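You operate a simulated robot arm through the tools that you are given. There is no shell and no other tool. Be economical: measure what you need, move in short steps, check, and stop when the job is done.

The job below is to be done with a simulated two-armed robot. You get a single attempt, and the scene is never put back.

JOB
Wind the red lead back on its reel, lock it and put it in the yellow tray.
Fine: free the brake first; steady the reel while you wind. Set down upright: reel.

Only the result counts: the job must be done as asked and must still hold three seconds after the hand-in. Knocking over, shifting, dropping, spilling or breaking anything else fails it.

ROBOT AND FRAMES
Two 7-joint arms with two-finger parallel grippers on one trunk, on a base that drives. Base frame: it is fixed to the floor where the robot stands at the start and does not move with it; the origin is under the middle of the robot, x ahead of it, y to its left, z up. Readings come in m, rad, newtons and seconds.
The left shoulder is at the start at [0.06, 0.143, 0.926], the right one opposite. With the tool pointing down near the work surface each hand reaches from about 0.32 to 0.74 m from the robot's upright axis, wherever it stands, measured 20 degrees to its own side. Places, roughly: reel brake [0.5, 0, 0.8]; reel drum [0.5, 0, 0.8]; yellow tray [0.7, -0.3, 0.8]. Payload 1.57 kg a hand.
The tool frame of a hand sits at the grasp point between the pads (the TCP): z along the fingers, y along the line on which they close. The tips reach 0.03 m beyond it. Largest opening 0.11 m; finger width 0.024, thickness 0.012; the body of the gripper, 0.048 by 0.112 m, starts 0.078 m behind the TCP.
Orientation is told as [roll, pitch, yaw] about the base's x, y, z axes, in that order, counted from this pose: with the fingers straight down and closing along the base's y, the tool's x points along the base's -x, its y along +y and its z along -z.

CONTROLS
- The arms move only by the tool arm_command. It takes "left_rows", "right_rows" or both (then of equal length, played together; a hand with none holds still); each is a list of rows, each a list of 7 numbers: the shift along the tool's x, y, z in m, then the turn, a rotation vector about the tool's x, y, z in rad, then the opening in per cent of the stroke, from 0 (shut) to 100 (fully open). In form: [[dx, dy, dz, ax, ay, az, gripper], ...]. A call has 1 to 10 rows; each row shifts and turns the commanded pose from where the row before left it, along the tool's axes as they then stand. Rows are played at 5 a second. More than 0.05 m and 0.15 rad between two rows, or a gripper value outside its range, and nothing of the call is played. Where a pose cannot be reached the arm comes as near as it can. A force on the tool above 40 N (or 10 N above the force at the start of the call, whichever is more), or a blocked arm, ends the call early, and 0.2 s more pass. The fingers move at their own pace (about 0.045 m/s each) and stop on an object; they squeeze with about 43 N. The grip force told is the motor's: it shows also when the fingers shut on nothing. Time passes only in rows, and 0.2 s behind the last, so rows that do not move let the fingers close. It gives the time, the measured TCP pose, the force on the tool (base axes), the opening and the grip force at its end, in the units of the frame above (readings bear some noise), with the torque about the TCP (base axes, N m) and any sound that the robot's microphone picked up.
- Cameras (640 x 400 px; columns grow to the right, rows downward): "scene" is now at [0.0512, -0.0083, 1.542]; the picture's right is [-0.10, -1.00, 0.00], its down [-0.71, 0.07, -0.70] and it looks along [0.70, -0.07, -0.71] (base axes); focal length 250 px, centre (320, 200). "left" rides on the left gripper at [0.07, -0.016, -0.141] in its tool frame; the picture's right is [0.23, 0.97, 0.00], its down [-0.85, 0.20, -0.48] and it looks along [-0.47, 0.11, 0.88] (tool axes); focal length 222 px, centre (320, 200). "right" rides on the right gripper at [0.07, 0.016, -0.141] in its tool frame; the picture's right is [-0.23, 0.97, 0.00], its down [-0.86, -0.20, -0.48] and it looks along [-0.47, -0.11, 0.88] (tool axes); focal length 222 px, centre (320, 200). There is no depth. A picture from a camera that has moved, and an enlarged one, comes with that camera's place and axes in the base frame and with its lens.
- get_image(camera): a new picture of that camera. It takes no simulated time.
- slide_trunk(by): slides the trunk up (or, below 0, down) by that many m; the arms and the scene camera ride with it, the base frame stays. It gives what a move gives, with no picture.
- steer(legs): drives the robot by 1 to 6 legs, each [ahead, left, turn to the left] in m, m and rad, along the robot's own axes; the way and the turn of a leg run together, so that a leg with both is an arc; at most 1.5 m and 3.142 rad a leg. The arms and the cameras ride along, it lands a little off, and it stops where it bumps. It gives what a move gives.
- pan_tilt(pan, tilt): turns the head with the scene camera to pan (to the left, within 1.501 rad either way) and tilt (down, from -0.506 to 1.204), counted from straight ahead of the robot. It gives what a move gives.
- inspect(camera, box): a new picture of the part [left, top, right, bottom] of that camera's present view, enlarged. It takes no simulated time.
- hand_in(): hands the job in; it is judged then, once.

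Work in short steps. Places have to be worked out from the pictures, the camera data and where the tool is seen: move nearer, look again, correct. Check each grasp and each placing, and mend what went wrong. You have 120 turns and 100 pictures in all, those below and enlarged ones among them. Open the grippers and draw the arms clear of the work before you hand the job in, unless the task says otherwise; then end with one line.

The tools are called after "Request:" as a command line: name --argument value ..., lists and objects as JSON in quotes. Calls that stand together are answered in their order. arm_command: Moves the arms, as the interface text tells. Its arguments: {"type":"object","properties":{"left_rows":{"type":"array","items":{"type":"array","items":{"type":"number"}}},"right_rows":{"type":"array","items":{"type":"array","items":{"type":"number"}}}},"required":[]} The other tools are called the same way: slide_trunk (by) slides the trunk up or down; steer (legs) drives the base; pan_tilt (pan, tilt) turns the head that bears the scene camera; get_image (camera) takes a picture; inspect (camera, box) takes an enlarged picture of a part of a camera's view; hand_in () hands the job in.

At the start:

```text
time: 0.0
left_ee_pos: [0.5138, 0.207, 1.0619]
left_ee_rot: [0.0, 0.001, 0.0]
left_ft_force: [-0.2, 0.0, 0.0]
left_moment: [0.0, 0.02, 0.02]
left_grip_width: 0.1101
left_gripper_force: 0.0
right_ee_pos: [0.4377, -0.3013, 1.0406]
right_ee_rot: [0.001, 0.0, 0.0]
right_ft_force: [0.0, -0.4, 0.4]
right_moment: [0.01, 0.0, 0.0]
right_grip_width: 0.1102
right_gripper_force: 0.1
trunk travel left (down, up): [-0.525, 0.065]
robot x, y, heading: [0.0007, 0.001, -0.002]
head pan, tilt: [-0.099, 0.796]
```

scene: 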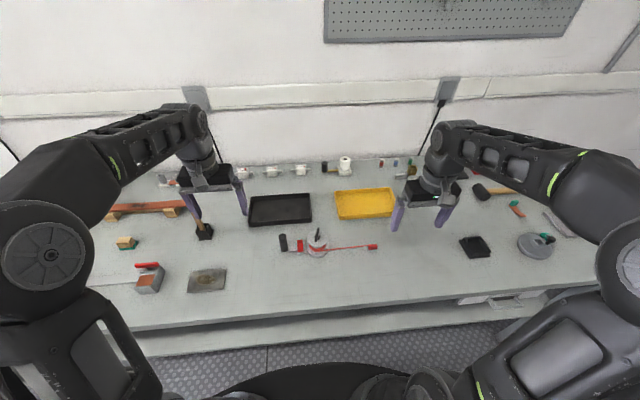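
right: 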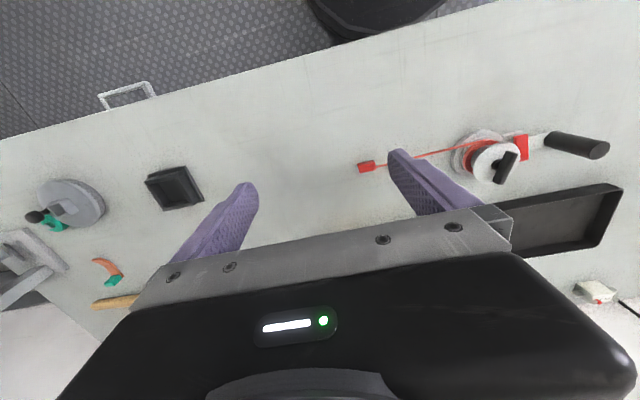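
left: 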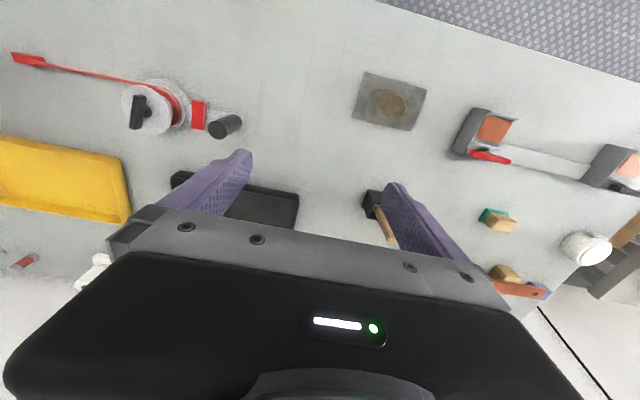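

Let me look closer at the reel from the cameras.

Request:
inspect --camera "scene" --box '[260, 210, 400, 270]'

Request:
inspect --camera "left" --box '[0, 40, 260, 200]'

Request:
inspect --camera "right" --box '[340, 100, 640, 280]'

```text
4.57 times, centred on (330, 240) of scene
camera zoom: at [0.0512, -0.0083, 1.542], right [-0.1, -1.0, 0.0], down [-0.71, 0.07, -0.7], along [0.7, -0.07, -0.71], focal length 1141 px, centre (274, 17)
```

zoom: 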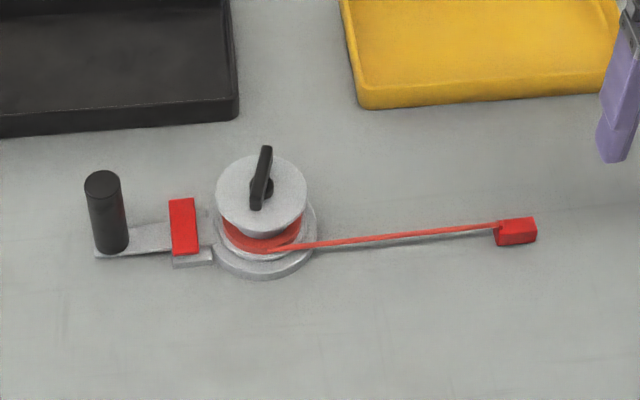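

```text
2.46 times, centred on (130, 120) of left
camera zoom: at [0.4453, 0.1911, 1.2032], right [-0.23, 0.97, 0.0], down [0.85, 0.2, 0.48], along [0.47, 0.11, -0.88], focal length 547 px, centre (788, 397)
```

zoom: 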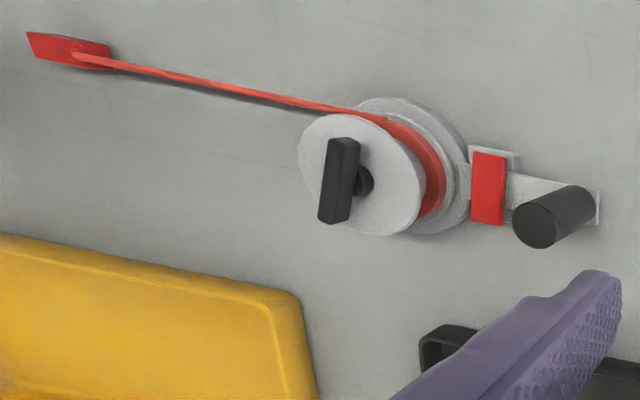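

```text
2.13 times, centred on (490, 190) of right
camera zoom: at [0.3684, -0.2853, 1.1815], right [0.23, 0.97, 0.0], down [0.86, -0.2, 0.48], along [0.47, -0.11, -0.88], focal length 474 px, centre (-43, 221)
```

zoom: 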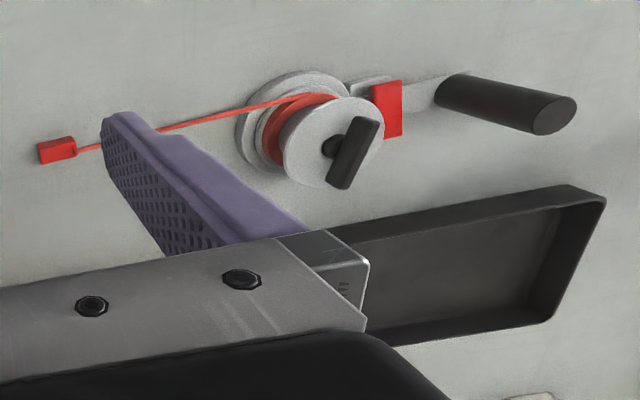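

The reel is near (0.54,-0.05), its post near (0.545,0.066) and the red brake tab near (0.549,0.01). I bring the left hand nearer so its camera can see the brake.

Request:
arm_command --left_rows '[[0.012, -0.031, 0.012, 0, 0, 0, 100], [0.012, -0.031, 0.012, 0, 0, 0, 100], [0.012, -0.031, 0.012, 0, 0, 0, 100], [0.012, -0.031, 0.012, 0, 0, 0, 100], [0.012, -0.031, 0.012, 0, 0, 0, 100]]'

Request:
get_image --camera "left"

```text
time: 1.2
left_ee_pos: [0.4539, 0.052, 1.0035]
left_ee_rot: [0.002, 0.0, 0.0]
left_ft_force: [1.0, -0.6, 0.1]
left_moment: [0.01, -0.02, 0.02]
left_grip_width: 0.1101
left_gripper_force: 0.0
right_ee_pos: [0.4374, -0.3029, 1.04]
right_ee_rot: [0.002, 0.001, 0.0]
right_ft_force: [-0.5, -0.3, 0.5]
right_moment: [0.0, 0.0, 0.02]
right_grip_width: 0.1099
right_gripper_force: 0.0
trunk travel left (down, up): [-0.525, 0.065]
robot x, y, heading: [-0.0007, -0.0006, 0.005]
head pan, tilt: [-0.099, 0.796]
```

```text
93 pictures are left
camera left: at [0.3857, 0.0364, 1.1445], right [-0.23, 0.97, 0.0], down [0.85, 0.2, 0.48], along [0.47, 0.11, -0.88], focal length 222 px, centre (320, 200)
```

left: 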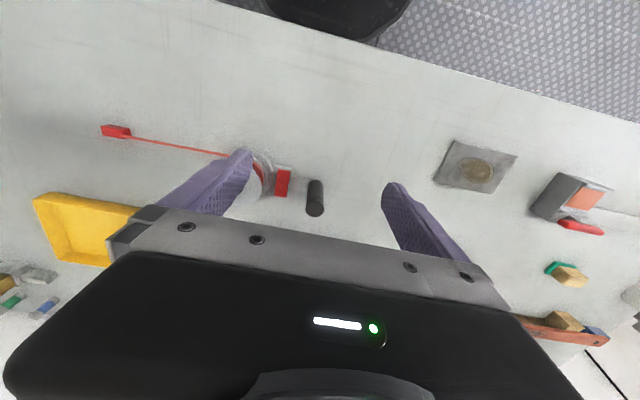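

Request:
inspect --camera "left" --box '[220, 140, 340, 220]'

Request:
inspect --camera "scene" --box '[270, 215, 350, 265]'

```text
5.00 times, centred on (280, 180) of left
camera zoom: at [0.3857, 0.0364, 1.1445], right [-0.23, 0.97, 0.0], down [0.85, 0.2, 0.48], along [0.47, 0.11, -0.88], focal length 1111 px, centre (520, 300)
```

zoom: 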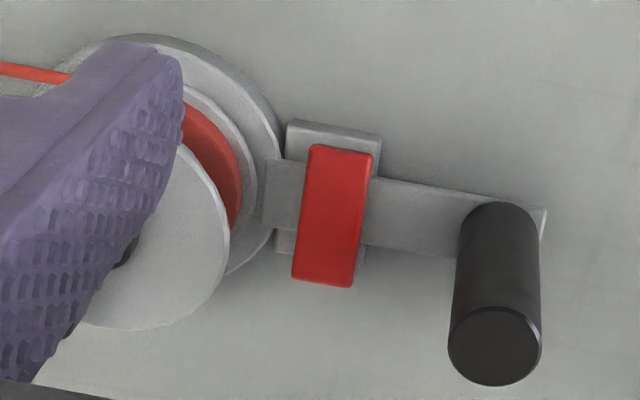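

```text
8.00 times, centred on (310, 240) of scene
camera zoom: at [0.0512, -0.0089, 1.542], right [-0.1, -1.0, 0.0], down [-0.71, 0.07, -0.7], along [0.7, -0.07, -0.71], focal length 1997 px, centre (400, -120)
```

zoom: 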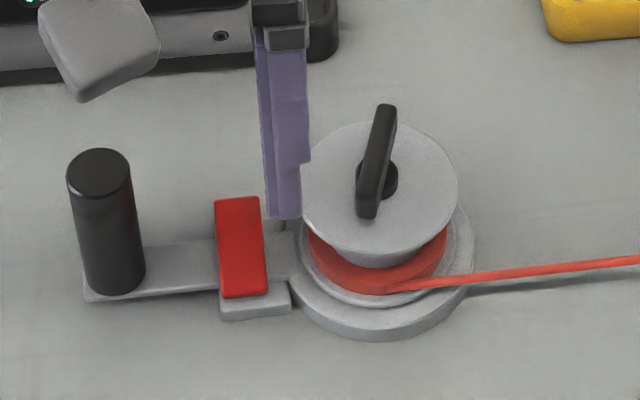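

The brake looks like a rocker lever with its far end raised. I turn the left hand to yaw -90° so it can clasp the post, with fingers closing along x.

Request:
arm_command --left_rows '[[0, 0, 0, 0, 0, 0.15, 100], [0, 0, 0, 0, 0, 0.15, 100], [0, 0, 0, 0, 0, 0.15, 100], [0, 0, 0, 0, 0, 0.15, 100], [0, 0, 0, 0, 0, 0.15, 100], [0, 0, 0, 0, 0, 0.15, 100], [0, 0, 0, 0, 0, 0.15, 100], [0, 0, 0, 0, 0, 0.15, 100], [0, 0, 0, 0, 0, 0.15, 100], [0, 0, 0, 0, 0, 0.15, 100]]'

```text
time: 3.4
left_ee_pos: [0.4539, 0.0522, 1.0012]
left_ee_rot: [-0.001, -0.001, -1.501]
left_ft_force: [0.2, 0.2, 0.0]
left_moment: [0.0, 0.0, -0.01]
left_grip_width: 0.1102
left_gripper_force: 0.2
right_ee_pos: [0.4378, -0.3025, 1.0416]
right_ee_rot: [-0.001, 0.0, 0.001]
right_ft_force: [0.5, -0.2, -0.1]
right_moment: [0.04, -0.02, 0.02]
right_grip_width: 0.1099
right_gripper_force: 0.0
trunk travel left (down, up): [-0.525, 0.065]
robot x, y, heading: [0.0052, -0.0011, 0.001]
head pan, tilt: [-0.099, 0.796]
```

Request:
arm_command --left_rows '[[0, 0, 0, 0, 0, 0.07, 100], [0.01, 0.043, 0, 0, 0, 0, 100], [0.01, 0.043, 0, 0, 0, 0, 100], [0, 0, 0, 0, -0.133, 0, 100], [0, 0, 0, 0, -0.133, 0, 100], [0, 0, 0, 0, -0.133, 0, 100]]'

Request:
get_image --camera "left"

Request:
get_image --camera "scene"

```text
time: 4.8
left_ee_pos: [0.5404, 0.0714, 1.0012]
left_ee_rot: [0.004, -0.401, -1.57]
left_ft_force: [0.4, -0.5, 0.4]
left_moment: [-0.04, -0.01, 0.0]
left_grip_width: 0.1095
left_gripper_force: 0.0
right_ee_pos: [0.4371, -0.3023, 1.0408]
right_ee_rot: [0.001, 0.0, 0.0]
right_ft_force: [-0.1, -0.2, 0.0]
right_moment: [0.0, 0.01, -0.01]
right_grip_width: 0.1104
right_gripper_force: 0.0
trunk travel left (down, up): [-0.525, 0.065]
robot x, y, heading: [0.0016, 0.0002, -0.004]
head pan, tilt: [-0.099, 0.796]
```

```text
90 pictures are left
camera left: at [0.5249, 0.1917, 1.1048], right [0.97, 0.21, -0.09], down [0.2, -0.6, 0.77], along [0.11, -0.77, -0.63], focal length 222 px, centre (320, 200)
```

left: 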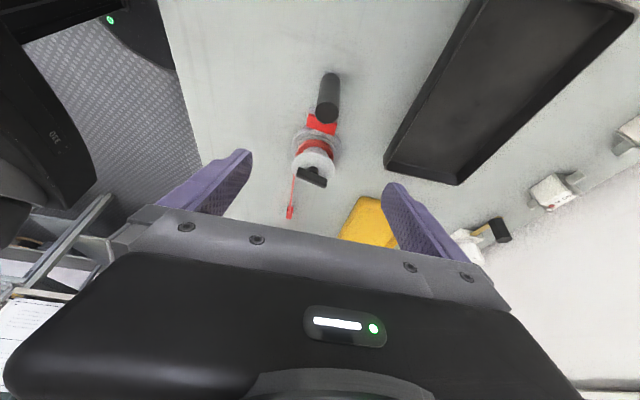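

```text
89 pictures are left
camera scene: at [0.0511, -0.0076, 1.542], right [-0.1, -1.0, 0.0], down [-0.71, 0.07, -0.7], along [0.7, -0.07, -0.71], focal length 250 px, centre (320, 200)
```

scene: 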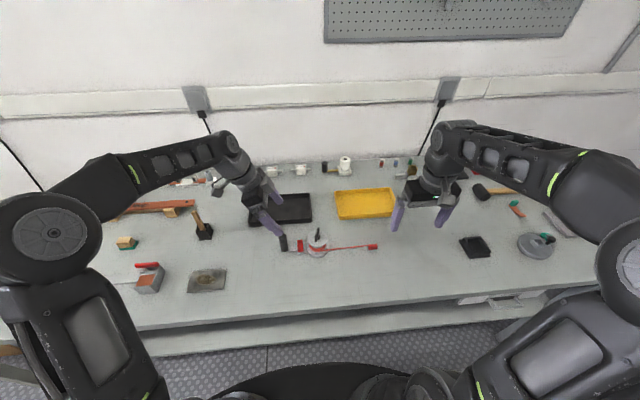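

The left-camera fix on the post top agrees at (0.54,0.068,0.885). I lower straight down around the post.

Request:
arm_command --left_rows '[[0.0123, 0, 0.0317, 0, 0, 0, 100], [0.0123, 0, 0.0317, 0, 0, 0, 100], [0.0123, 0, 0.0317, 0, 0, 0, 100], [0.0123, 0, 0.0317, 0, 0, 0, 100]]'

Request:
get_image --camera "left"

Request:
inspect --camera "scene" --box '[240, 190, 400, 290]'

```text
time: 5.8
left_ee_pos: [0.5411, 0.0676, 0.865]
left_ee_rot: [0.001, -0.398, -1.569]
left_ft_force: [0.7, 0.3, -0.2]
left_moment: [0.01, 0.02, 0.01]
left_grip_width: 0.1097
left_gripper_force: 0.1
right_ee_pos: [0.4389, -0.3019, 1.0411]
right_ee_rot: [0.0, -0.001, 0.0]
right_ft_force: [0.9, 0.4, 0.5]
right_moment: [0.02, 0.0, -0.01]
right_grip_width: 0.11
right_gripper_force: 0.0
trunk travel left (down, up): [-0.525, 0.065]
robot x, y, heading: [0.0003, -0.0009, -0.002]
head pan, tilt: [-0.099, 0.796]
```

```text
88 pictures are left
camera left: at [0.5253, 0.1868, 0.9683], right [0.97, 0.21, -0.09], down [0.2, -0.6, 0.77], along [0.11, -0.77, -0.63], focal length 222 px, centre (320, 200)
```

left: 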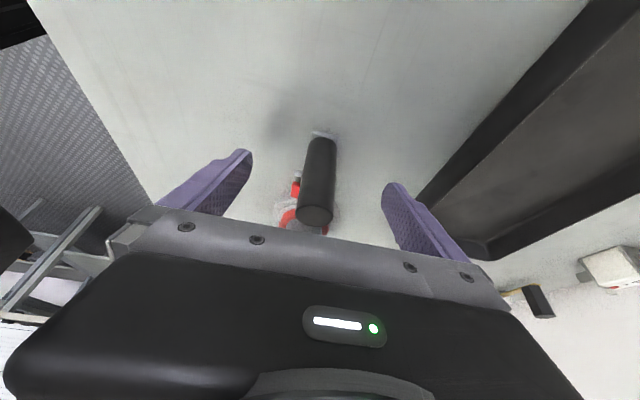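

```text
4.00 times, centred on (320, 240) of scene
camera zoom: at [0.0518, -0.0082, 1.542], right [-0.1, -1.0, 0.0], down [-0.71, 0.07, -0.7], along [0.7, -0.07, -0.71], focal length 998 px, centre (320, 40)
```

zoom: 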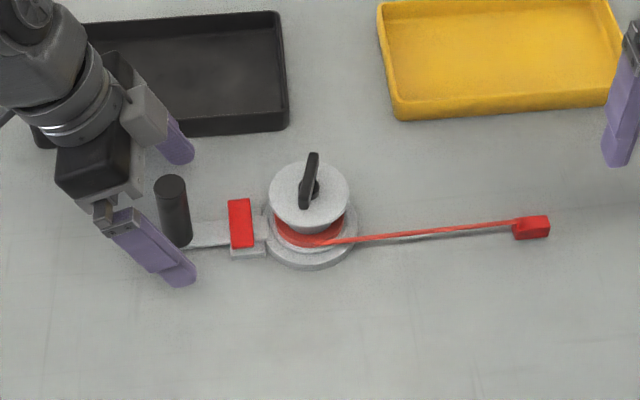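

Request:
arm_command --left_rows '[[0, 0, 0, 0, 0, 0, 30], [0, 0, 0, 0, 0, 0, 15], [0, 0, 0, 0, 0, 0, 0], [0, 0, 0, 0, 0, 0, 0], [0, 0, 0, 0, 0, 0, 0], [0, 0, 0, 0, 0, 0, 0], [0, 0, 0, 0, 0, 0, 0]]'

Request:
inspect --camera "scene" --box '[240, 190, 400, 290]'

```text
time: 7.4
left_ee_pos: [0.5399, 0.0682, 0.8649]
left_ee_rot: [0.0, -0.4, -1.569]
left_ft_force: [0.7, -0.2, -0.3]
left_moment: [0.1, -0.05, 0.0]
left_grip_width: 0.0252
left_gripper_force: 31.1
right_ee_pos: [0.4386, -0.3026, 1.0404]
right_ee_rot: [0.0, 0.0, 0.001]
right_ft_force: [-0.4, 0.3, 0.7]
right_moment: [0.0, -0.02, 0.01]
right_grip_width: 0.1097
right_gripper_force: 0.1
trunk travel left (down, up): [-0.525, 0.065]
robot x, y, heading: [-0.0029, -0.0003, -0.003]
head pan, tilt: [-0.099, 0.796]
```

```text
4.00 times, centred on (320, 240) of scene
camera zoom: at [0.0511, -0.0083, 1.542], right [-0.1, -1.0, 0.0], down [-0.71, 0.07, -0.7], along [0.7, -0.07, -0.71], focal length 998 px, centre (320, 40)
```

zoom: 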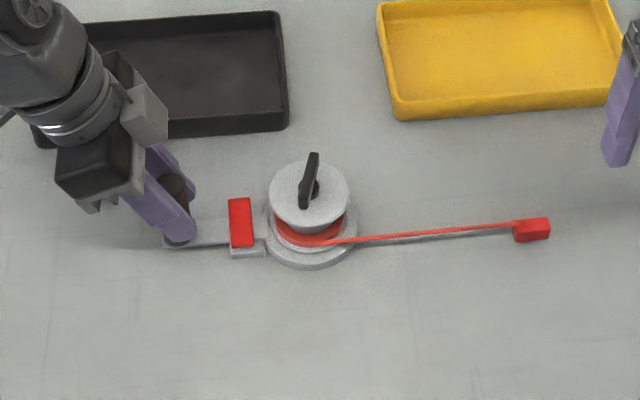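

The post is held (25 mm). Now I shut the right fingers and bring the right hand nearer to view the brake from the right side.

Request:
arm_command --right_rows '[[0, 0.035, 0.016, 0, 0, 0, 0], [0, 0.035, 0.016, 0, 0, 0, 0], [0, 0.035, 0.016, 0, 0, 0, 0], [0, 0.035, 0.016, 0, 0, 0, 0], [0, 0.035, 0.016, 0, 0, 0, 0], [0, 0, 0, 0, 0, 0, 0]]'

Request:
get_image --camera "right"

```text
time: 8.8
left_ee_pos: [0.5402, 0.0675, 0.8645]
left_ee_rot: [0.0, -0.399, -1.569]
left_ft_force: [-1.6, 0.2, 0.9]
left_moment: [-0.04, 0.2, -0.07]
left_grip_width: 0.0249
left_gripper_force: 36.6
right_ee_pos: [0.4375, -0.128, 0.9609]
right_ee_rot: [0.0, -0.001, 0.0]
right_ft_force: [-0.7, -0.8, -0.1]
right_moment: [0.01, -0.03, -0.02]
right_grip_width: 0.0
right_gripper_force: 7.4
trunk travel left (down, up): [-0.525, 0.065]
robot x, y, heading: [-0.0004, -0.0013, 0.003]
head pan, tilt: [-0.099, 0.796]
```

```text
85 pictures are left
camera right: at [0.3673, -0.1105, 1.1016], right [0.23, 0.97, 0.0], down [0.85, -0.2, 0.48], along [0.47, -0.11, -0.88], focal length 222 px, centre (320, 200)
```

right: 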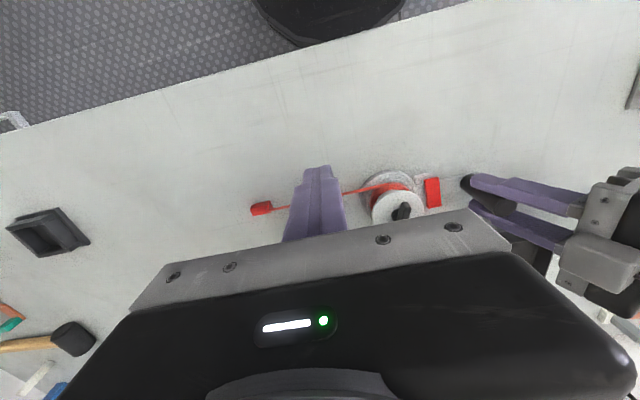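

Request:
inspect --camera "right" --box '[350, 150, 480, 240]'

```text
4.44 times, centred on (415, 195) of right
camera zoom: at [0.3673, -0.1105, 1.1016], right [0.23, 0.97, 0.0], down [0.85, -0.2, 0.48], along [0.47, -0.11, -0.88], focal length 987 px, centre (-102, 222)
```

zoom: 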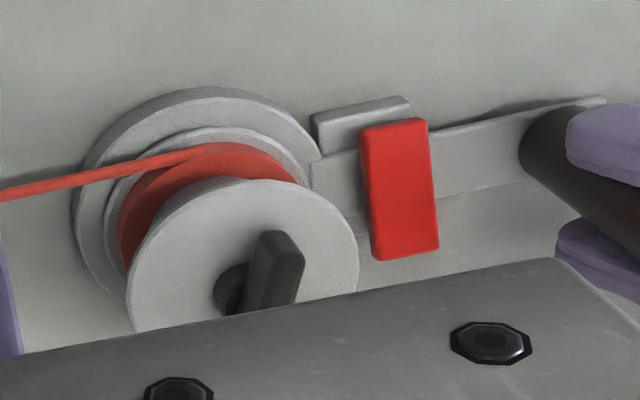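

I yaw the right hand +90° (camera goes to its -y side), which gives clearance from the left hand and a side view of the lever.

Request:
arm_command --right_rows '[[0, 0, 0, 0, 0, -0.15, 0], [0, 0, 0, 0, 0, -0.15, 0], [0, 0, 0, 0, 0, -0.15, 0], [0, 0, 0, 0, 0, -0.15, 0], [0, 0, 0, 0, 0, -0.15, 0], [0, 0, 0, 0, 0, -0.15, 0], [0, 0, 0, 0, 0, -0.15, 0], [0, 0, 0, 0, 0, -0.15, 0], [0, 0, 0, 0, 0, -0.15, 0], [0, 0, 0, 0, 0, -0.15, 0]]'

Request:
get_image --camera "right"

```text
time: 11.0
left_ee_pos: [0.5405, 0.0672, 0.8649]
left_ee_rot: [0.001, -0.4, -1.568]
left_ft_force: [-0.7, 0.2, 1.5]
left_moment: [-0.06, 0.2, -0.09]
left_grip_width: 0.0248
left_gripper_force: 36.4
right_ee_pos: [0.4372, -0.1269, 0.9624]
right_ee_rot: [-0.001, -0.001, 1.503]
right_ft_force: [-0.4, 0.0, -0.3]
right_moment: [0.01, -0.02, -0.02]
right_grip_width: 0.0
right_gripper_force: 20.7
trunk travel left (down, up): [-0.525, 0.065]
robot x, y, heading: [-0.0009, 0.001, -0.004]
head pan, tilt: [-0.099, 0.796]
```

```text
83 pictures are left
camera right: at [0.4171, -0.195, 1.1018], right [-0.96, 0.29, 0.0], down [0.26, 0.84, 0.48], along [0.14, 0.46, -0.88], focal length 222 px, centre (320, 200)
```

right: 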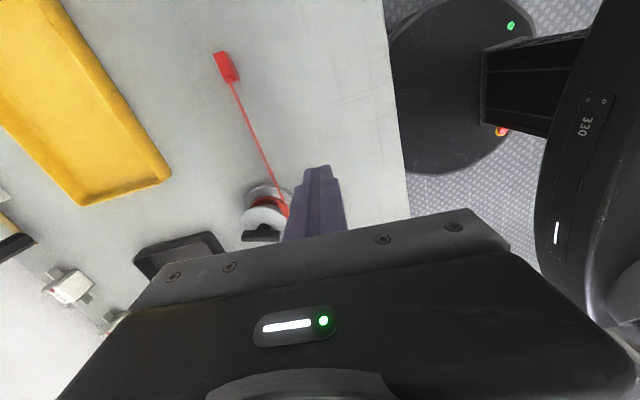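

Request:
arm_command --right_rows '[[0, 0, 0, 0, 0, -0.068, 0], [-0.0278, -0.0216, 0, 0, 0, 0, 0], [-0.0278, -0.0216, 0, 0, 0, 0, 0], [-0.0278, -0.0216, 0, 0, 0, 0, 0], [-0.0278, -0.0216, 0, 0, 0, 0, 0], [-0.0278, -0.0216, 0, 0, 0, 0, 0]]'

Request:
get_image --camera "right"

Request:
inspect --camera "scene" --box '[240, 190, 400, 290]'

Request:
inspect --camera "left" --box '[220, 120, 420, 245]'

```text
time: 12.4
left_ee_pos: [0.5408, 0.0676, 0.8655]
left_ee_rot: [0.001, -0.399, -1.57]
left_ft_force: [1.0, -0.9, -0.1]
left_moment: [0.12, -0.04, 0.04]
left_grip_width: 0.0247
left_gripper_force: 36.7
right_ee_pos: [0.5472, 0.0141, 0.9595]
right_ee_rot: [-0.002, 0.001, 1.568]
right_ft_force: [-0.6, -0.2, 0.2]
right_moment: [-0.01, 0.01, -0.01]
right_grip_width: 0.0
right_gripper_force: 21.6
trunk travel left (down, up): [-0.525, 0.065]
robot x, y, heading: [0.0015, 0.0044, 0.0]
head pan, tilt: [-0.099, 0.796]
```

```text
82 pictures are left
camera right: at [0.5307, -0.0544, 1.1004], right [-0.97, 0.23, 0.0], down [0.2, 0.85, 0.48], along [0.11, 0.47, -0.88], focal length 222 px, centre (320, 200)
```

right: 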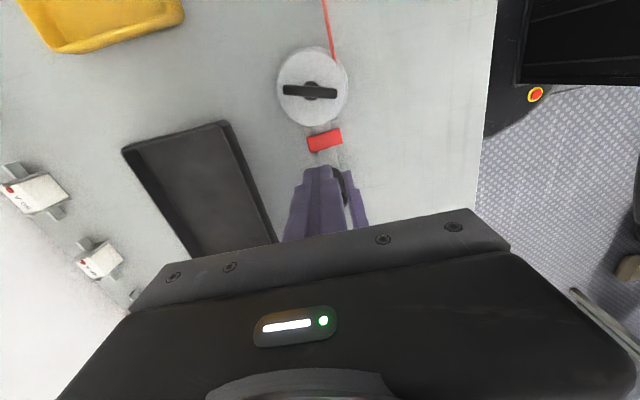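

```text
4.00 times, centred on (320, 240) of scene
camera zoom: at [0.0516, -0.0078, 1.542], right [-0.1, -1.0, 0.0], down [-0.71, 0.07, -0.7], along [0.7, -0.07, -0.71], focal length 998 px, centre (320, 40)
```

zoom: 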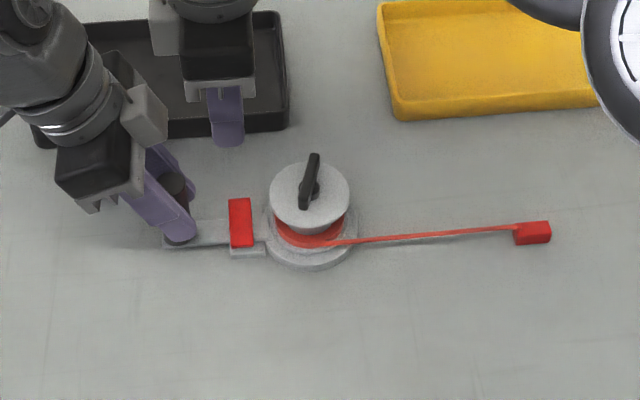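

```text
3.20 times, centred on (320, 182) of left
camera zoom: at [0.5253, 0.1868, 0.9686], right [0.97, 0.21, -0.09], down [0.2, -0.6, 0.77], along [0.11, -0.77, -0.63], focal length 711 px, centre (320, 256)
```

zoom: 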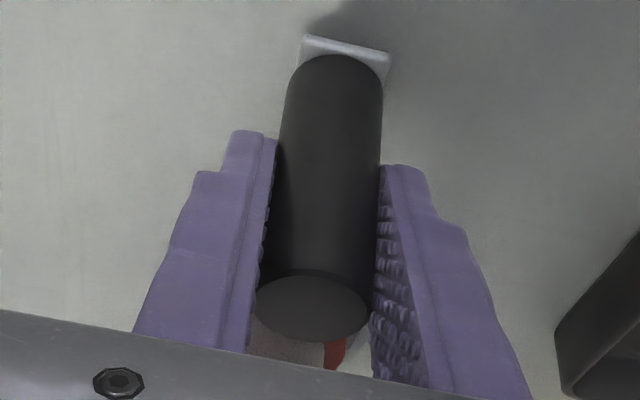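

Request:
inspect --camera "right" --box '[265, 40, 365, 180]'

```text
2.86 times, centred on (315, 110) of right
camera zoom: at [0.5307, -0.0544, 1.1004], right [-0.97, 0.23, 0.0], down [0.2, 0.85, 0.48], along [0.11, 0.47, -0.88], focal length 635 px, centre (334, 457)
```

zoom: 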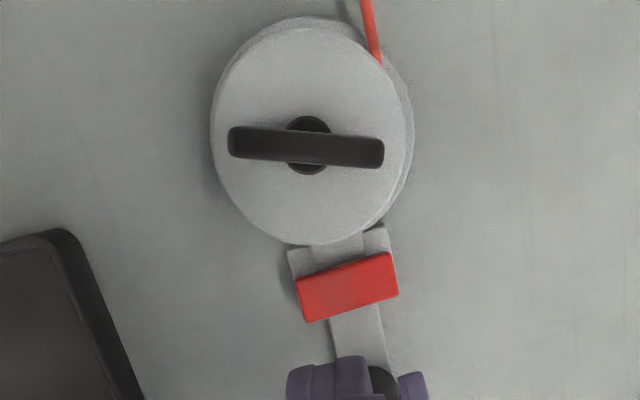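

The lever is a rocker centred on (0.54,0.009), far end (x≈0.558) raised. I place the closed fingertips above the far end and press down in small steps.

Request:
arm_command --right_rows '[[0.005, -0.006, 0.015, 0, 0, 0, 0], [0, 0, 0.025, 0, 0, 0, 0], [0, 0, 0.02, 0, 0, 0, 0], [0, 0, 0.005, 0, 0, 0, 0], [0, 0, 0.004, 0, 0, 0, 0], [0, 0, 0.004, 0, 0, 0, 0]]'

Request:
inspect --camera "scene" --box '[270, 200, 350, 260]'

Request:
inspect --camera "right" --box '[240, 60, 400, 180]'

```text
time: 13.8
left_ee_pos: [0.5411, 0.0662, 0.8652]
left_ee_rot: [0.0, -0.401, -1.569]
left_ft_force: [0.0, -0.4, -0.1]
left_moment: [0.15, -0.08, 0.04]
left_grip_width: 0.0251
left_gripper_force: 36.8
right_ee_pos: [0.5531, 0.0064, 0.887]
right_ee_rot: [0.0, 0.0, 1.568]
right_ft_force: [0.4, 0.3, 0.2]
right_moment: [0.0, 0.01, -0.02]
right_grip_width: 0.0
right_gripper_force: 20.7
trunk travel left (down, up): [-0.525, 0.065]
robot x, y, heading: [-0.0001, 0.0012, 0.003]
head pan, tilt: [-0.099, 0.796]
```

```text
6.67 times, centred on (310, 230) of scene
camera zoom: at [0.0512, -0.0082, 1.542], right [-0.1, -1.0, 0.0], down [-0.71, 0.07, -0.7], along [0.7, -0.07, -0.71], focal length 1664 px, centre (387, 0)
```

zoom: 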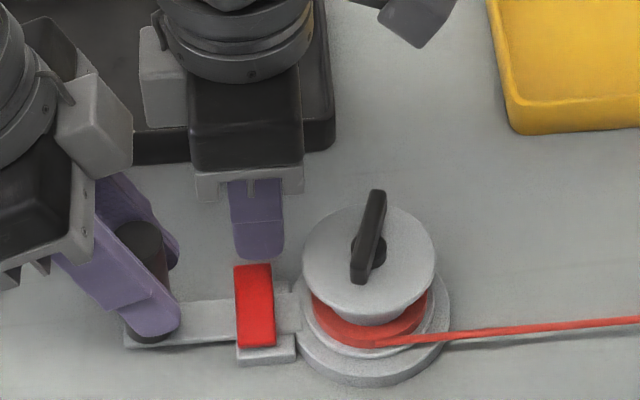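

```text
3.33 times, centred on (320, 120) of right
camera zoom: at [0.5361, -0.0625, 1.0283], right [-0.97, 0.23, 0.0], down [0.2, 0.85, 0.48], along [0.11, 0.47, -0.88], focal length 740 px, centre (320, 467)
```

zoom: 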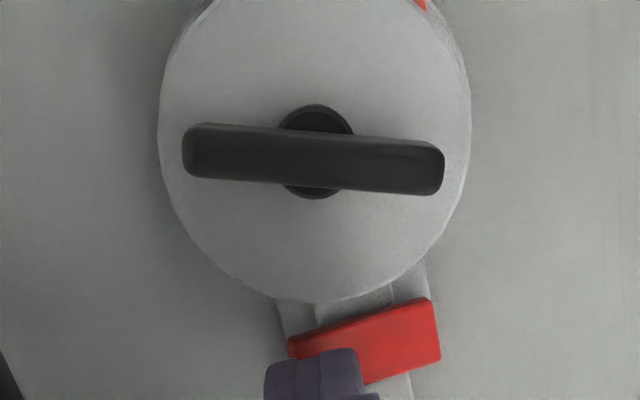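

Request:
arm_command --right_rows '[[0.003, 0.002, 0.004, 0, 0, 0, 0], [0, 0, 0.004, 0, 0, 0, 0], [0, 0, 0.004, 0, 0, 0, 0], [0, 0, 0.004, 0, 0, 0, 0]]'

Request:
inspect --camera "scene" --box '[270, 200, 350, 260]'

Request:
inspect --camera "right" --box '[240, 80, 400, 200]'

```text
time: 14.8
left_ee_pos: [0.5403, 0.0672, 0.8655]
left_ee_rot: [0.001, -0.399, -1.568]
left_ft_force: [-0.4, -0.3, 2.7]
left_moment: [-0.15, 0.25, -0.12]
left_grip_width: 0.0252
left_gripper_force: 36.8
right_ee_pos: [0.5513, 0.0026, 0.8709]
right_ee_rot: [0.0, 0.0, 1.567]
right_ft_force: [0.2, 0.0, 0.5]
right_moment: [0.02, 0.04, -0.02]
right_grip_width: 0.0
right_gripper_force: 21.1
trunk travel left (down, up): [-0.525, 0.065]
robot x, y, heading: [-0.0024, -0.003, -0.001]
head pan, tilt: [-0.099, 0.796]
```

```text
6.67 times, centred on (310, 230) of scene
camera zoom: at [0.0512, -0.0083, 1.542], right [-0.1, -1.0, 0.0], down [-0.71, 0.07, -0.7], along [0.7, -0.07, -0.71], focal length 1664 px, centre (387, 0)
```

zoom: 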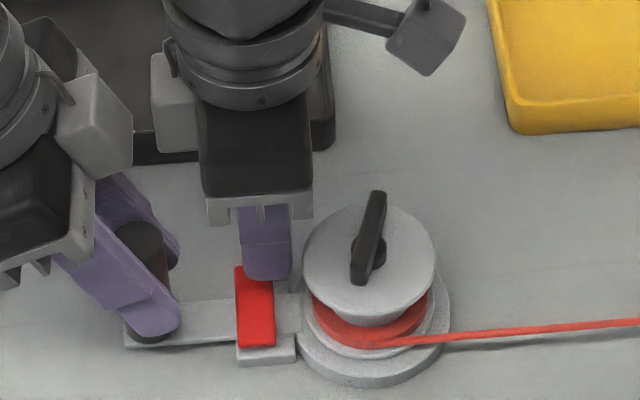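

```text
3.33 times, centred on (320, 140) of right
camera zoom: at [0.5346, -0.0658, 1.012], right [-0.97, 0.23, 0.0], down [0.2, 0.85, 0.48], along [0.11, 0.47, -0.88], focal length 740 px, centre (320, 400)
```

zoom: 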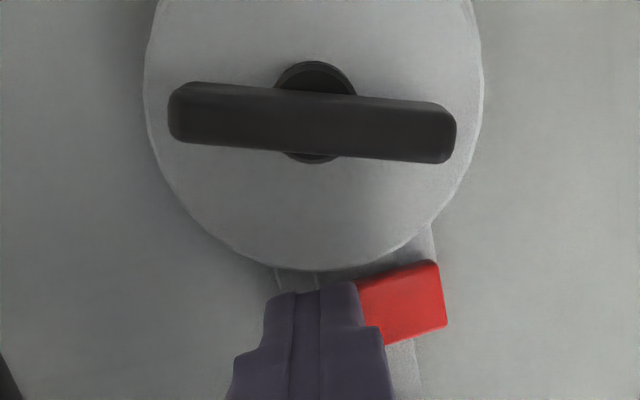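

Request:
arm_command --right_rows '[[-0.005, 0, 0, 0, 0, 0, 0], [0, 0, 0.004, 0, 0, 0, 0], [0, 0, 0.004, 0, 0, 0, 0], [0, 0, 0.004, 0, 0, 0, 0]]'

Request:
inspect --camera "scene" --box '[270, 200, 350, 260]'

```text
time: 15.8
left_ee_pos: [0.5406, 0.0681, 0.8659]
left_ee_rot: [-0.001, -0.399, -1.568]
left_ft_force: [-0.2, -0.6, 2.1]
left_moment: [-0.06, 0.2, -0.04]
left_grip_width: 0.025
left_gripper_force: 36.1
right_ee_pos: [0.5514, 0.0073, 0.8598]
right_ee_rot: [0.0, -0.001, 1.569]
right_ft_force: [1.0, -0.1, 0.6]
right_moment: [0.01, -0.02, 0.0]
right_grip_width: 0.0002
right_gripper_force: 21.7
trunk travel left (down, up): [-0.525, 0.065]
robot x, y, heading: [0.0014, 0.0028, 0.003]
head pan, tilt: [-0.099, 0.796]
```

```text
6.67 times, centred on (310, 230) of scene
camera zoom: at [0.0512, -0.0082, 1.542], right [-0.1, -1.0, 0.0], down [-0.71, 0.07, -0.7], along [0.7, -0.07, -0.71], focal length 1664 px, centre (387, 0)
```

zoom: 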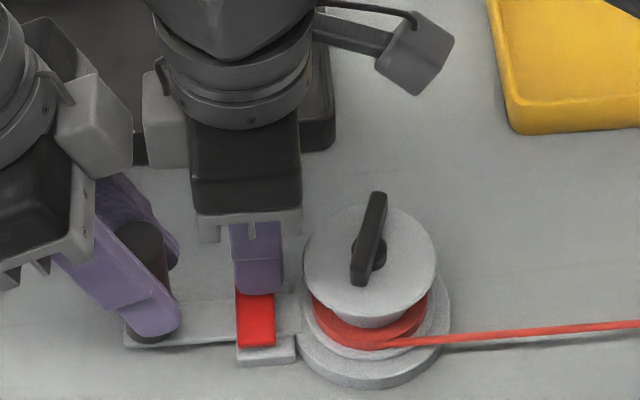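

Request:
arm_command --right_rows '[[0, 0, 0.003, 0, 0, 0, 0], [0, 0, 0.003, 0, 0, 0, 0], [0, 0, 0.003, 0, 0, 0, 0]]'

Request:
inspect --camera "scene" --box '[270, 200, 350, 260]'

Request:
inspect --camera "right" --box '[240, 80, 400, 200]'

```text
time: 16.6
left_ee_pos: [0.5394, 0.0677, 0.8657]
left_ee_rot: [-0.001, -0.399, -1.568]
left_ft_force: [3.3, 0.6, -8.3]
left_moment: [-0.3, -0.21, 0.17]
left_grip_width: 0.025
left_gripper_force: 35.7
right_ee_pos: [0.5512, 0.0079, 0.8542]
right_ee_rot: [-0.007, -0.002, 1.568]
right_ft_force: [-1.9, -4.9, 35.0]
right_moment: [-0.1, 0.38, 0.05]
right_grip_width: 0.0003
right_gripper_force: 21.1
trunk travel left (down, up): [-0.525, 0.065]
robot x, y, heading: [-0.0015, -0.0021, 0.001]
head pan, tilt: [-0.099, 0.796]
```

```text
6.67 times, centred on (310, 230) of scene
camera zoom: at [0.0495, -0.0088, 1.5425], right [-0.1, -1.0, 0.0], down [-0.71, 0.07, -0.7], along [0.7, -0.07, -0.71], focal length 1664 px, centre (387, 0)
```

zoom: 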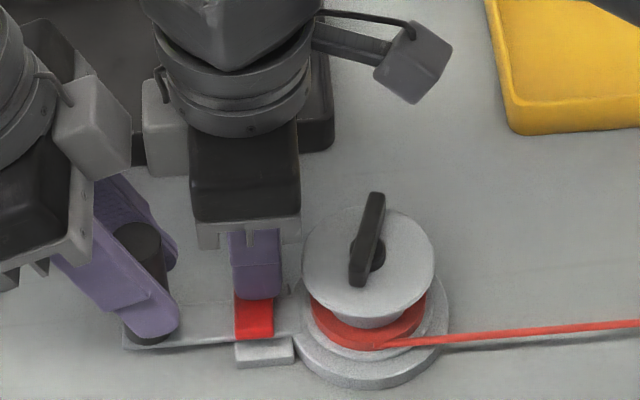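

```text
3.33 times, centred on (320, 140) of right
camera zoom: at [0.5337, -0.0608, 0.9954], right [-0.97, 0.23, -0.01], down [0.2, 0.85, 0.48], along [0.12, 0.47, -0.88], focal length 740 px, centre (320, 400)
```

zoom: 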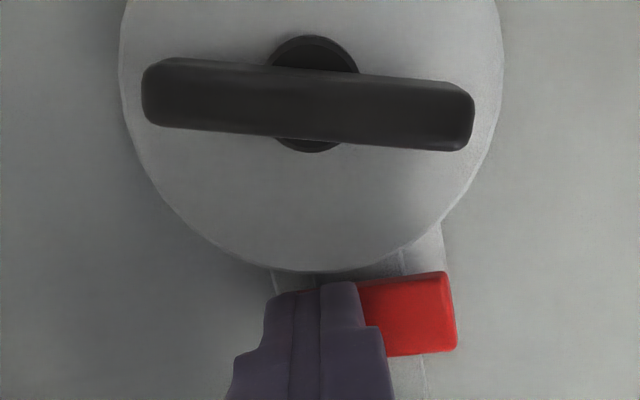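

Contact was made and the near end of the rocker seems to have risen. I lift off to check.

Request:
arm_command --right_rows '[[0, 0, -0.02, 0, 0, 0, 0], [0.02, 0, -0.04, 0, 0, 0, 0], [0.02, 0, -0.02, 0, 0, 0, 0]]'

Request:
inspect --camera "scene" --box '[270, 200, 350, 260]'

Request:
inspect --camera "right" --box '[240, 60, 400, 180]'

```text
time: 17.4
left_ee_pos: [0.5405, 0.0676, 0.8664]
left_ee_rot: [0.0, -0.399, -1.569]
left_ft_force: [-0.4, 0.4, 1.8]
left_moment: [0.03, 0.17, -0.02]
left_grip_width: 0.0251
left_gripper_force: 36.2
right_ee_pos: [0.5487, -0.0328, 0.9312]
right_ee_rot: [0.001, 0.0, 1.567]
right_ft_force: [0.1, 1.1, 0.2]
right_moment: [0.03, 0.0, 0.04]
right_grip_width: 0.0
right_gripper_force: 21.4
trunk travel left (down, up): [-0.525, 0.065]
robot x, y, heading: [-0.0031, 0.0002, -0.001]
head pan, tilt: [-0.099, 0.796]
```

```text
6.67 times, centred on (310, 230) of scene
camera zoom: at [0.0509, -0.0085, 1.5419], right [-0.1, -1.0, 0.0], down [-0.71, 0.07, -0.7], along [0.7, -0.07, -0.71], focal length 1664 px, centre (387, 0)
```

zoom: 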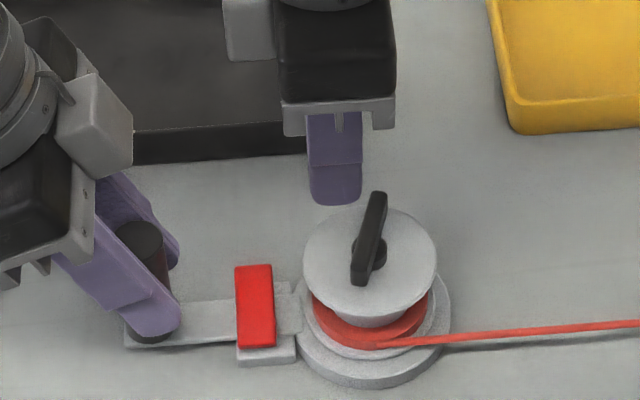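

```text
3.33 times, centred on (320, 120) of right
camera zoom: at [0.5326, -0.1016, 1.0717], right [-0.97, 0.23, 0.0], down [0.2, 0.85, 0.48], along [0.11, 0.47, -0.88], focal length 740 px, centre (320, 467)
```

zoom: 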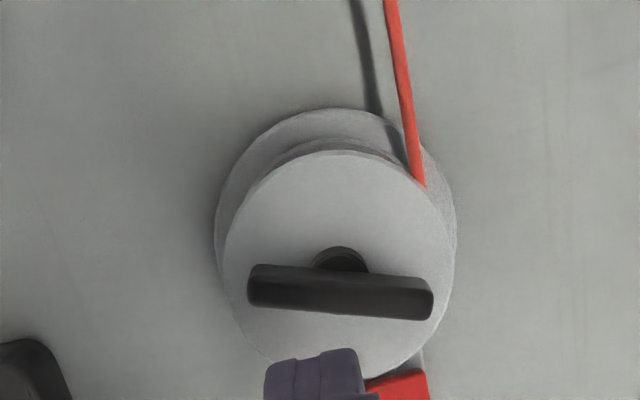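

The rocker sprang back: my finger spanned the pivot and blocked it. I press again further out (x≈0.563) and deeper.

Request:
arm_command --right_rows '[[-0.021, -0.007, 0, 0, 0, 0, 0], [-0.02, -0.0075, 0, 0, 0, 0, 0], [0, 0, 0.04, 0, 0, 0, 0], [0, 0, 0.03, 0, 0, 0, 0], [0, 0, 0.005, 0, 0, 0, 0], [0, 0, 0.004, 0, 0, 0, 0], [0, 0, 0.004, 0, 0, 0, 0]]'

Request:
inspect --camera "scene" --box '[270, 200, 350, 260]'

```text
time: 19.0
left_ee_pos: [0.5408, 0.0676, 0.8663]
left_ee_rot: [0.001, -0.397, -1.567]
left_ft_force: [6.9, -1.1, -10.6]
left_moment: [-0.28, 0.64, 0.21]
left_grip_width: 0.025
left_gripper_force: 36.3
right_ee_pos: [0.5648, 0.0103, 0.8522]
right_ee_rot: [-0.004, 0.001, 1.567]
right_ft_force: [-8.5, -2.1, 30.2]
right_moment: [-0.07, 0.57, 0.02]
right_grip_width: 0.0
right_gripper_force: 21.2
trunk travel left (down, up): [-0.525, 0.065]
robot x, y, heading: [0.0018, -0.0028, -0.0]
head pan, tilt: [-0.099, 0.796]
```

```text
6.67 times, centred on (310, 230) of scene
camera zoom: at [0.0497, -0.0086, 1.5424], right [-0.1, -1.0, 0.0], down [-0.71, 0.07, -0.7], along [0.7, -0.07, -0.71], focal length 1664 px, centre (387, 0)
```

zoom: 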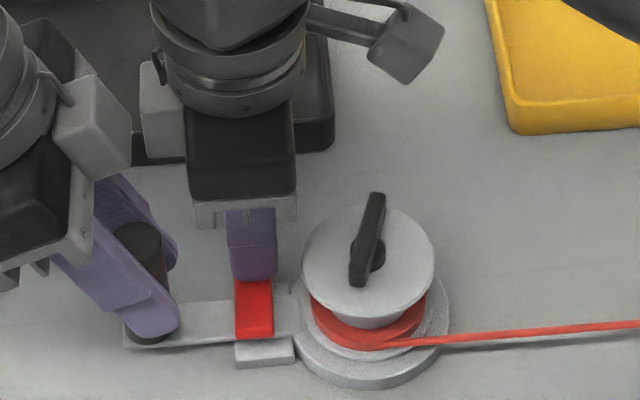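

Request:
arm_command --right_rows '[[0, 0, 0.003, 0, 0, 0, 0], [0, 0, 0.003, 0, 0, 0, 0], [0, 0, 0.003, 0, 0, 0, 0]]'

Request:
inspect --camera "scene" --box '[270, 200, 350, 260]'

```text
time: 19.3
left_ee_pos: [0.5395, 0.0677, 0.8658]
left_ee_rot: [-0.001, -0.398, -1.567]
left_ft_force: [1.0, 1.7, 4.1]
left_moment: [-0.38, 0.54, 0.0]
left_grip_width: 0.0251
left_gripper_force: 37.0
right_ee_pos: [0.5654, 0.0106, 0.8531]
right_ee_rot: [-0.006, -0.002, 1.569]
right_ft_force: [-2.6, -3.1, 10.0]
right_moment: [-0.08, 0.24, 0.05]
right_grip_width: 0.0
right_gripper_force: 21.3
trunk travel left (down, up): [-0.525, 0.065]
robot x, y, heading: [-0.0007, -0.0018, -0.001]
head pan, tilt: [-0.099, 0.796]
stopped in row 1 (right hand): the force on the tool passed its limit (the readings are from after the stop); the commanded pose is now the measured one
```

```text
6.67 times, centred on (310, 230) of scene
camera zoom: at [0.0494, -0.0084, 1.5421], right [-0.1, -1.0, 0.0], down [-0.71, 0.07, -0.7], along [0.7, -0.07, -0.71], focal length 1664 px, centre (387, 0)
```

zoom: 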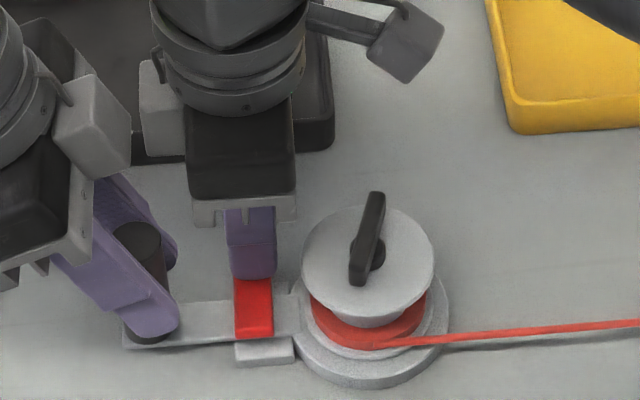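

Request:
arm_command --right_rows '[[0, 0, -0.01, 0, 0, 0, 0], [0, -0.02, -0.02, 0, 0, 0, 0], [0, 0, -0.02, 0, 0, 0, 0]]'

Request:
inspect --camera "scene" --box '[270, 200, 350, 260]'

Request:
inspect --camera "right" --box '[240, 60, 400, 180]'

```text
time: 20.1
left_ee_pos: [0.5402, 0.0676, 0.8648]
left_ee_rot: [0.0, -0.397, -1.568]
left_ft_force: [-2.1, 0.0, 10.2]
left_moment: [-0.35, 0.34, -0.06]
left_grip_width: 0.025
left_gripper_force: 36.7
right_ee_pos: [0.5852, 0.0108, 0.9006]
right_ee_rot: [-0.004, -0.002, 1.566]
right_ft_force: [-0.3, -1.4, -0.8]
right_moment: [0.02, 0.0, -0.01]
right_grip_width: 0.0
right_gripper_force: 20.9
trunk travel left (down, up): [-0.525, 0.065]
robot x, y, heading: [0.0003, -0.0009, -0.004]
head pan, tilt: [-0.099, 0.796]
```

```text
6.67 times, centred on (310, 230) of scene
camera zoom: at [0.0505, -0.0084, 1.542], right [-0.1, -1.0, 0.0], down [-0.71, 0.07, -0.7], along [0.7, -0.07, -0.71], focal length 1664 px, centre (387, 0)
```

zoom: 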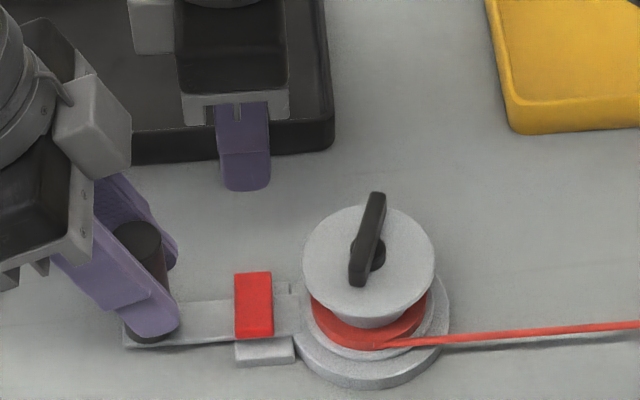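

```text
3.33 times, centred on (320, 120) of right
camera zoom: at [0.5686, -0.0589, 1.0407], right [-0.97, 0.23, 0.0], down [0.2, 0.85, 0.48], along [0.11, 0.47, -0.88], focal length 740 px, centre (320, 467)
```

zoom: 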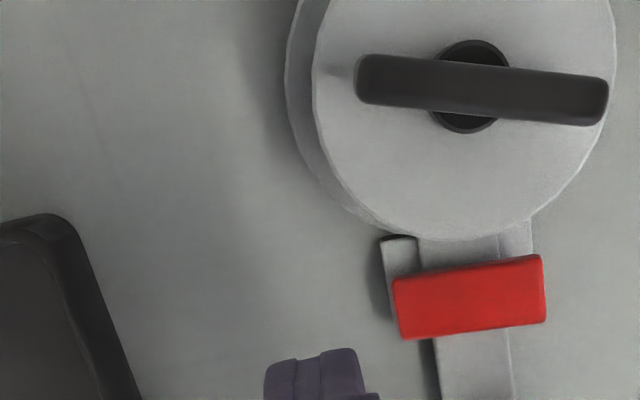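

The rocker has flipped (near end up) and stays: the brake is free. Now I raise the right hand, move it above the knob (0.541,-0.046) and turn to yaw ≈2.83 to have a long clockwise stroke.

Request:
arm_command --right_rows '[[0, 0, -0.03, 0, 0, 0, 0], [0.028, 0.022, -0.03, 0, 0, 0, 10], [0.029, 0.022, 0, 0, 0, -0.15, 20], [0, 0, 0, 0, 0, -0.15, 30], [0, 0, 0, 0, 0, -0.15, 40], [0, 0, 0, 0, 0, -0.15, 40], [0, 0, 0, 0, 0, -0.15, 40], [0, 0, 0, 0, 0, -0.15, 40], [0, 0, 0, 0, 0, -0.15, 40], [0, 0, 0, 0, 0, -0.15, 40]]'

Request:
get_image --camera "right"

Request:
get_image --camera "scene"

```text
time: 22.3
left_ee_pos: [0.5403, 0.0669, 0.8646]
left_ee_rot: [0.0, -0.397, -1.568]
left_ft_force: [0.4, -1.2, 0.2]
left_moment: [0.14, -0.12, 0.07]
left_grip_width: 0.025
left_gripper_force: 36.5
right_ee_pos: [0.5418, -0.0478, 0.9603]
right_ee_rot: [-0.003, 0.002, 2.771]
right_ft_force: [0.6, 0.2, -0.3]
right_moment: [0.02, 0.04, 0.02]
right_grip_width: 0.0443
right_gripper_force: 0.1
trunk travel left (down, up): [-0.525, 0.065]
robot x, y, heading: [0.0037, 0.0025, -0.002]
head pan, tilt: [-0.099, 0.796]
```

```text
65 pictures are left
camera right: at [0.6002, -0.0872, 1.1012], right [-0.57, -0.82, 0.0], down [-0.73, 0.5, 0.48], along [-0.39, 0.27, -0.88], focal length 222 px, centre (320, 200)
```

right: 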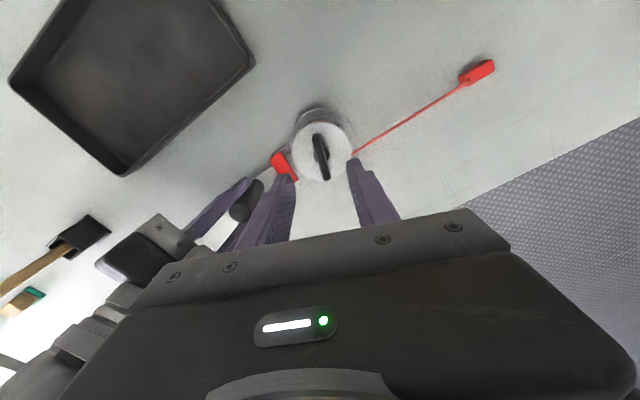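

```text
64 pictures are left
camera scene: at [0.0514, -0.0084, 1.542], right [-0.1, -1.0, 0.0], down [-0.71, 0.07, -0.7], along [0.7, -0.07, -0.71], focal length 250 px, centre (320, 200)
```

scene: 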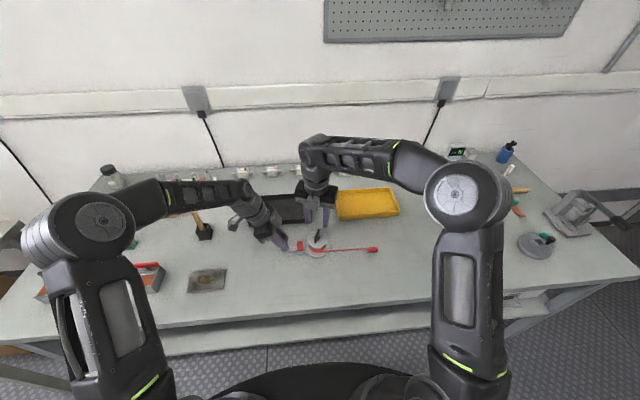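

The knob is centred between the fingers across the bar; I descend part way and look again.

Request:
arm_command --right_rows '[[0.003, 0, 0.02, 0, 0, -0.04, 40], [0, 0, 0.02, 0, 0, 0, 40], [0, 0, 0.015, 0, 0, 0, 40]]'

Request:
inspect --camera "right" --box '[240, 80, 400, 240]'

Request:
inspect --camera "scene" --box '[270, 200, 350, 260]'

```text
time: 23.1
left_ee_pos: [0.5412, 0.0673, 0.8656]
left_ee_rot: [0.0, -0.398, -1.568]
left_ft_force: [0.3, -0.4, 0.2]
left_moment: [0.07, -0.14, 0.04]
left_grip_width: 0.0249
left_gripper_force: 36.6
right_ee_pos: [0.5443, -0.0474, 0.905]
right_ee_rot: [-0.004, 0.001, 2.808]
right_ft_force: [0.3, -0.6, -0.2]
right_moment: [0.0, -0.02, 0.03]
right_grip_width: 0.0443
right_gripper_force: 0.1
trunk travel left (down, up): [-0.525, 0.065]
robot x, y, heading: [-0.0011, -0.0044, 0.002]
head pan, tilt: [-0.099, 0.796]
```

```text
2.50 times, centred on (320, 160) of right
camera zoom: at [0.6044, -0.0857, 1.0457], right [-0.53, -0.85, 0.0], down [-0.74, 0.47, 0.48], along [-0.4, 0.26, -0.88], focal length 555 px, centre (320, 300)
```

zoom: 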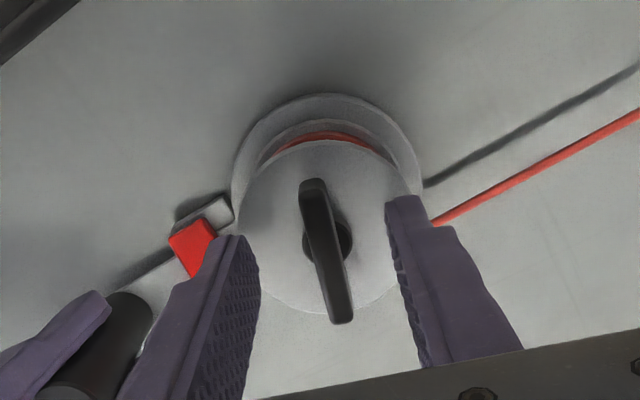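

```text
6.67 times, centred on (310, 230) of scene
camera zoom: at [0.0514, -0.0084, 1.542], right [-0.1, -1.0, 0.0], down [-0.71, 0.07, -0.7], along [0.7, -0.07, -0.71], focal length 1664 px, centre (387, 0)
```

zoom: 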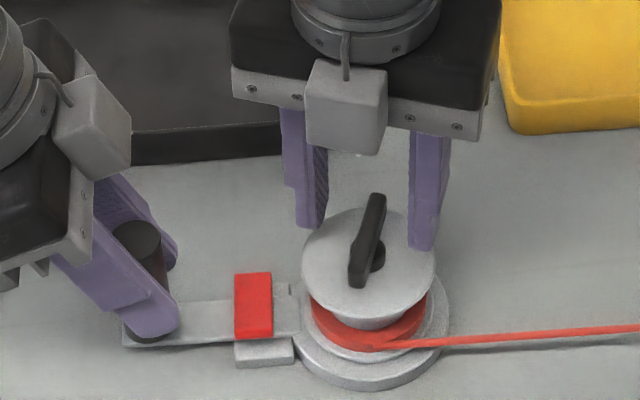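

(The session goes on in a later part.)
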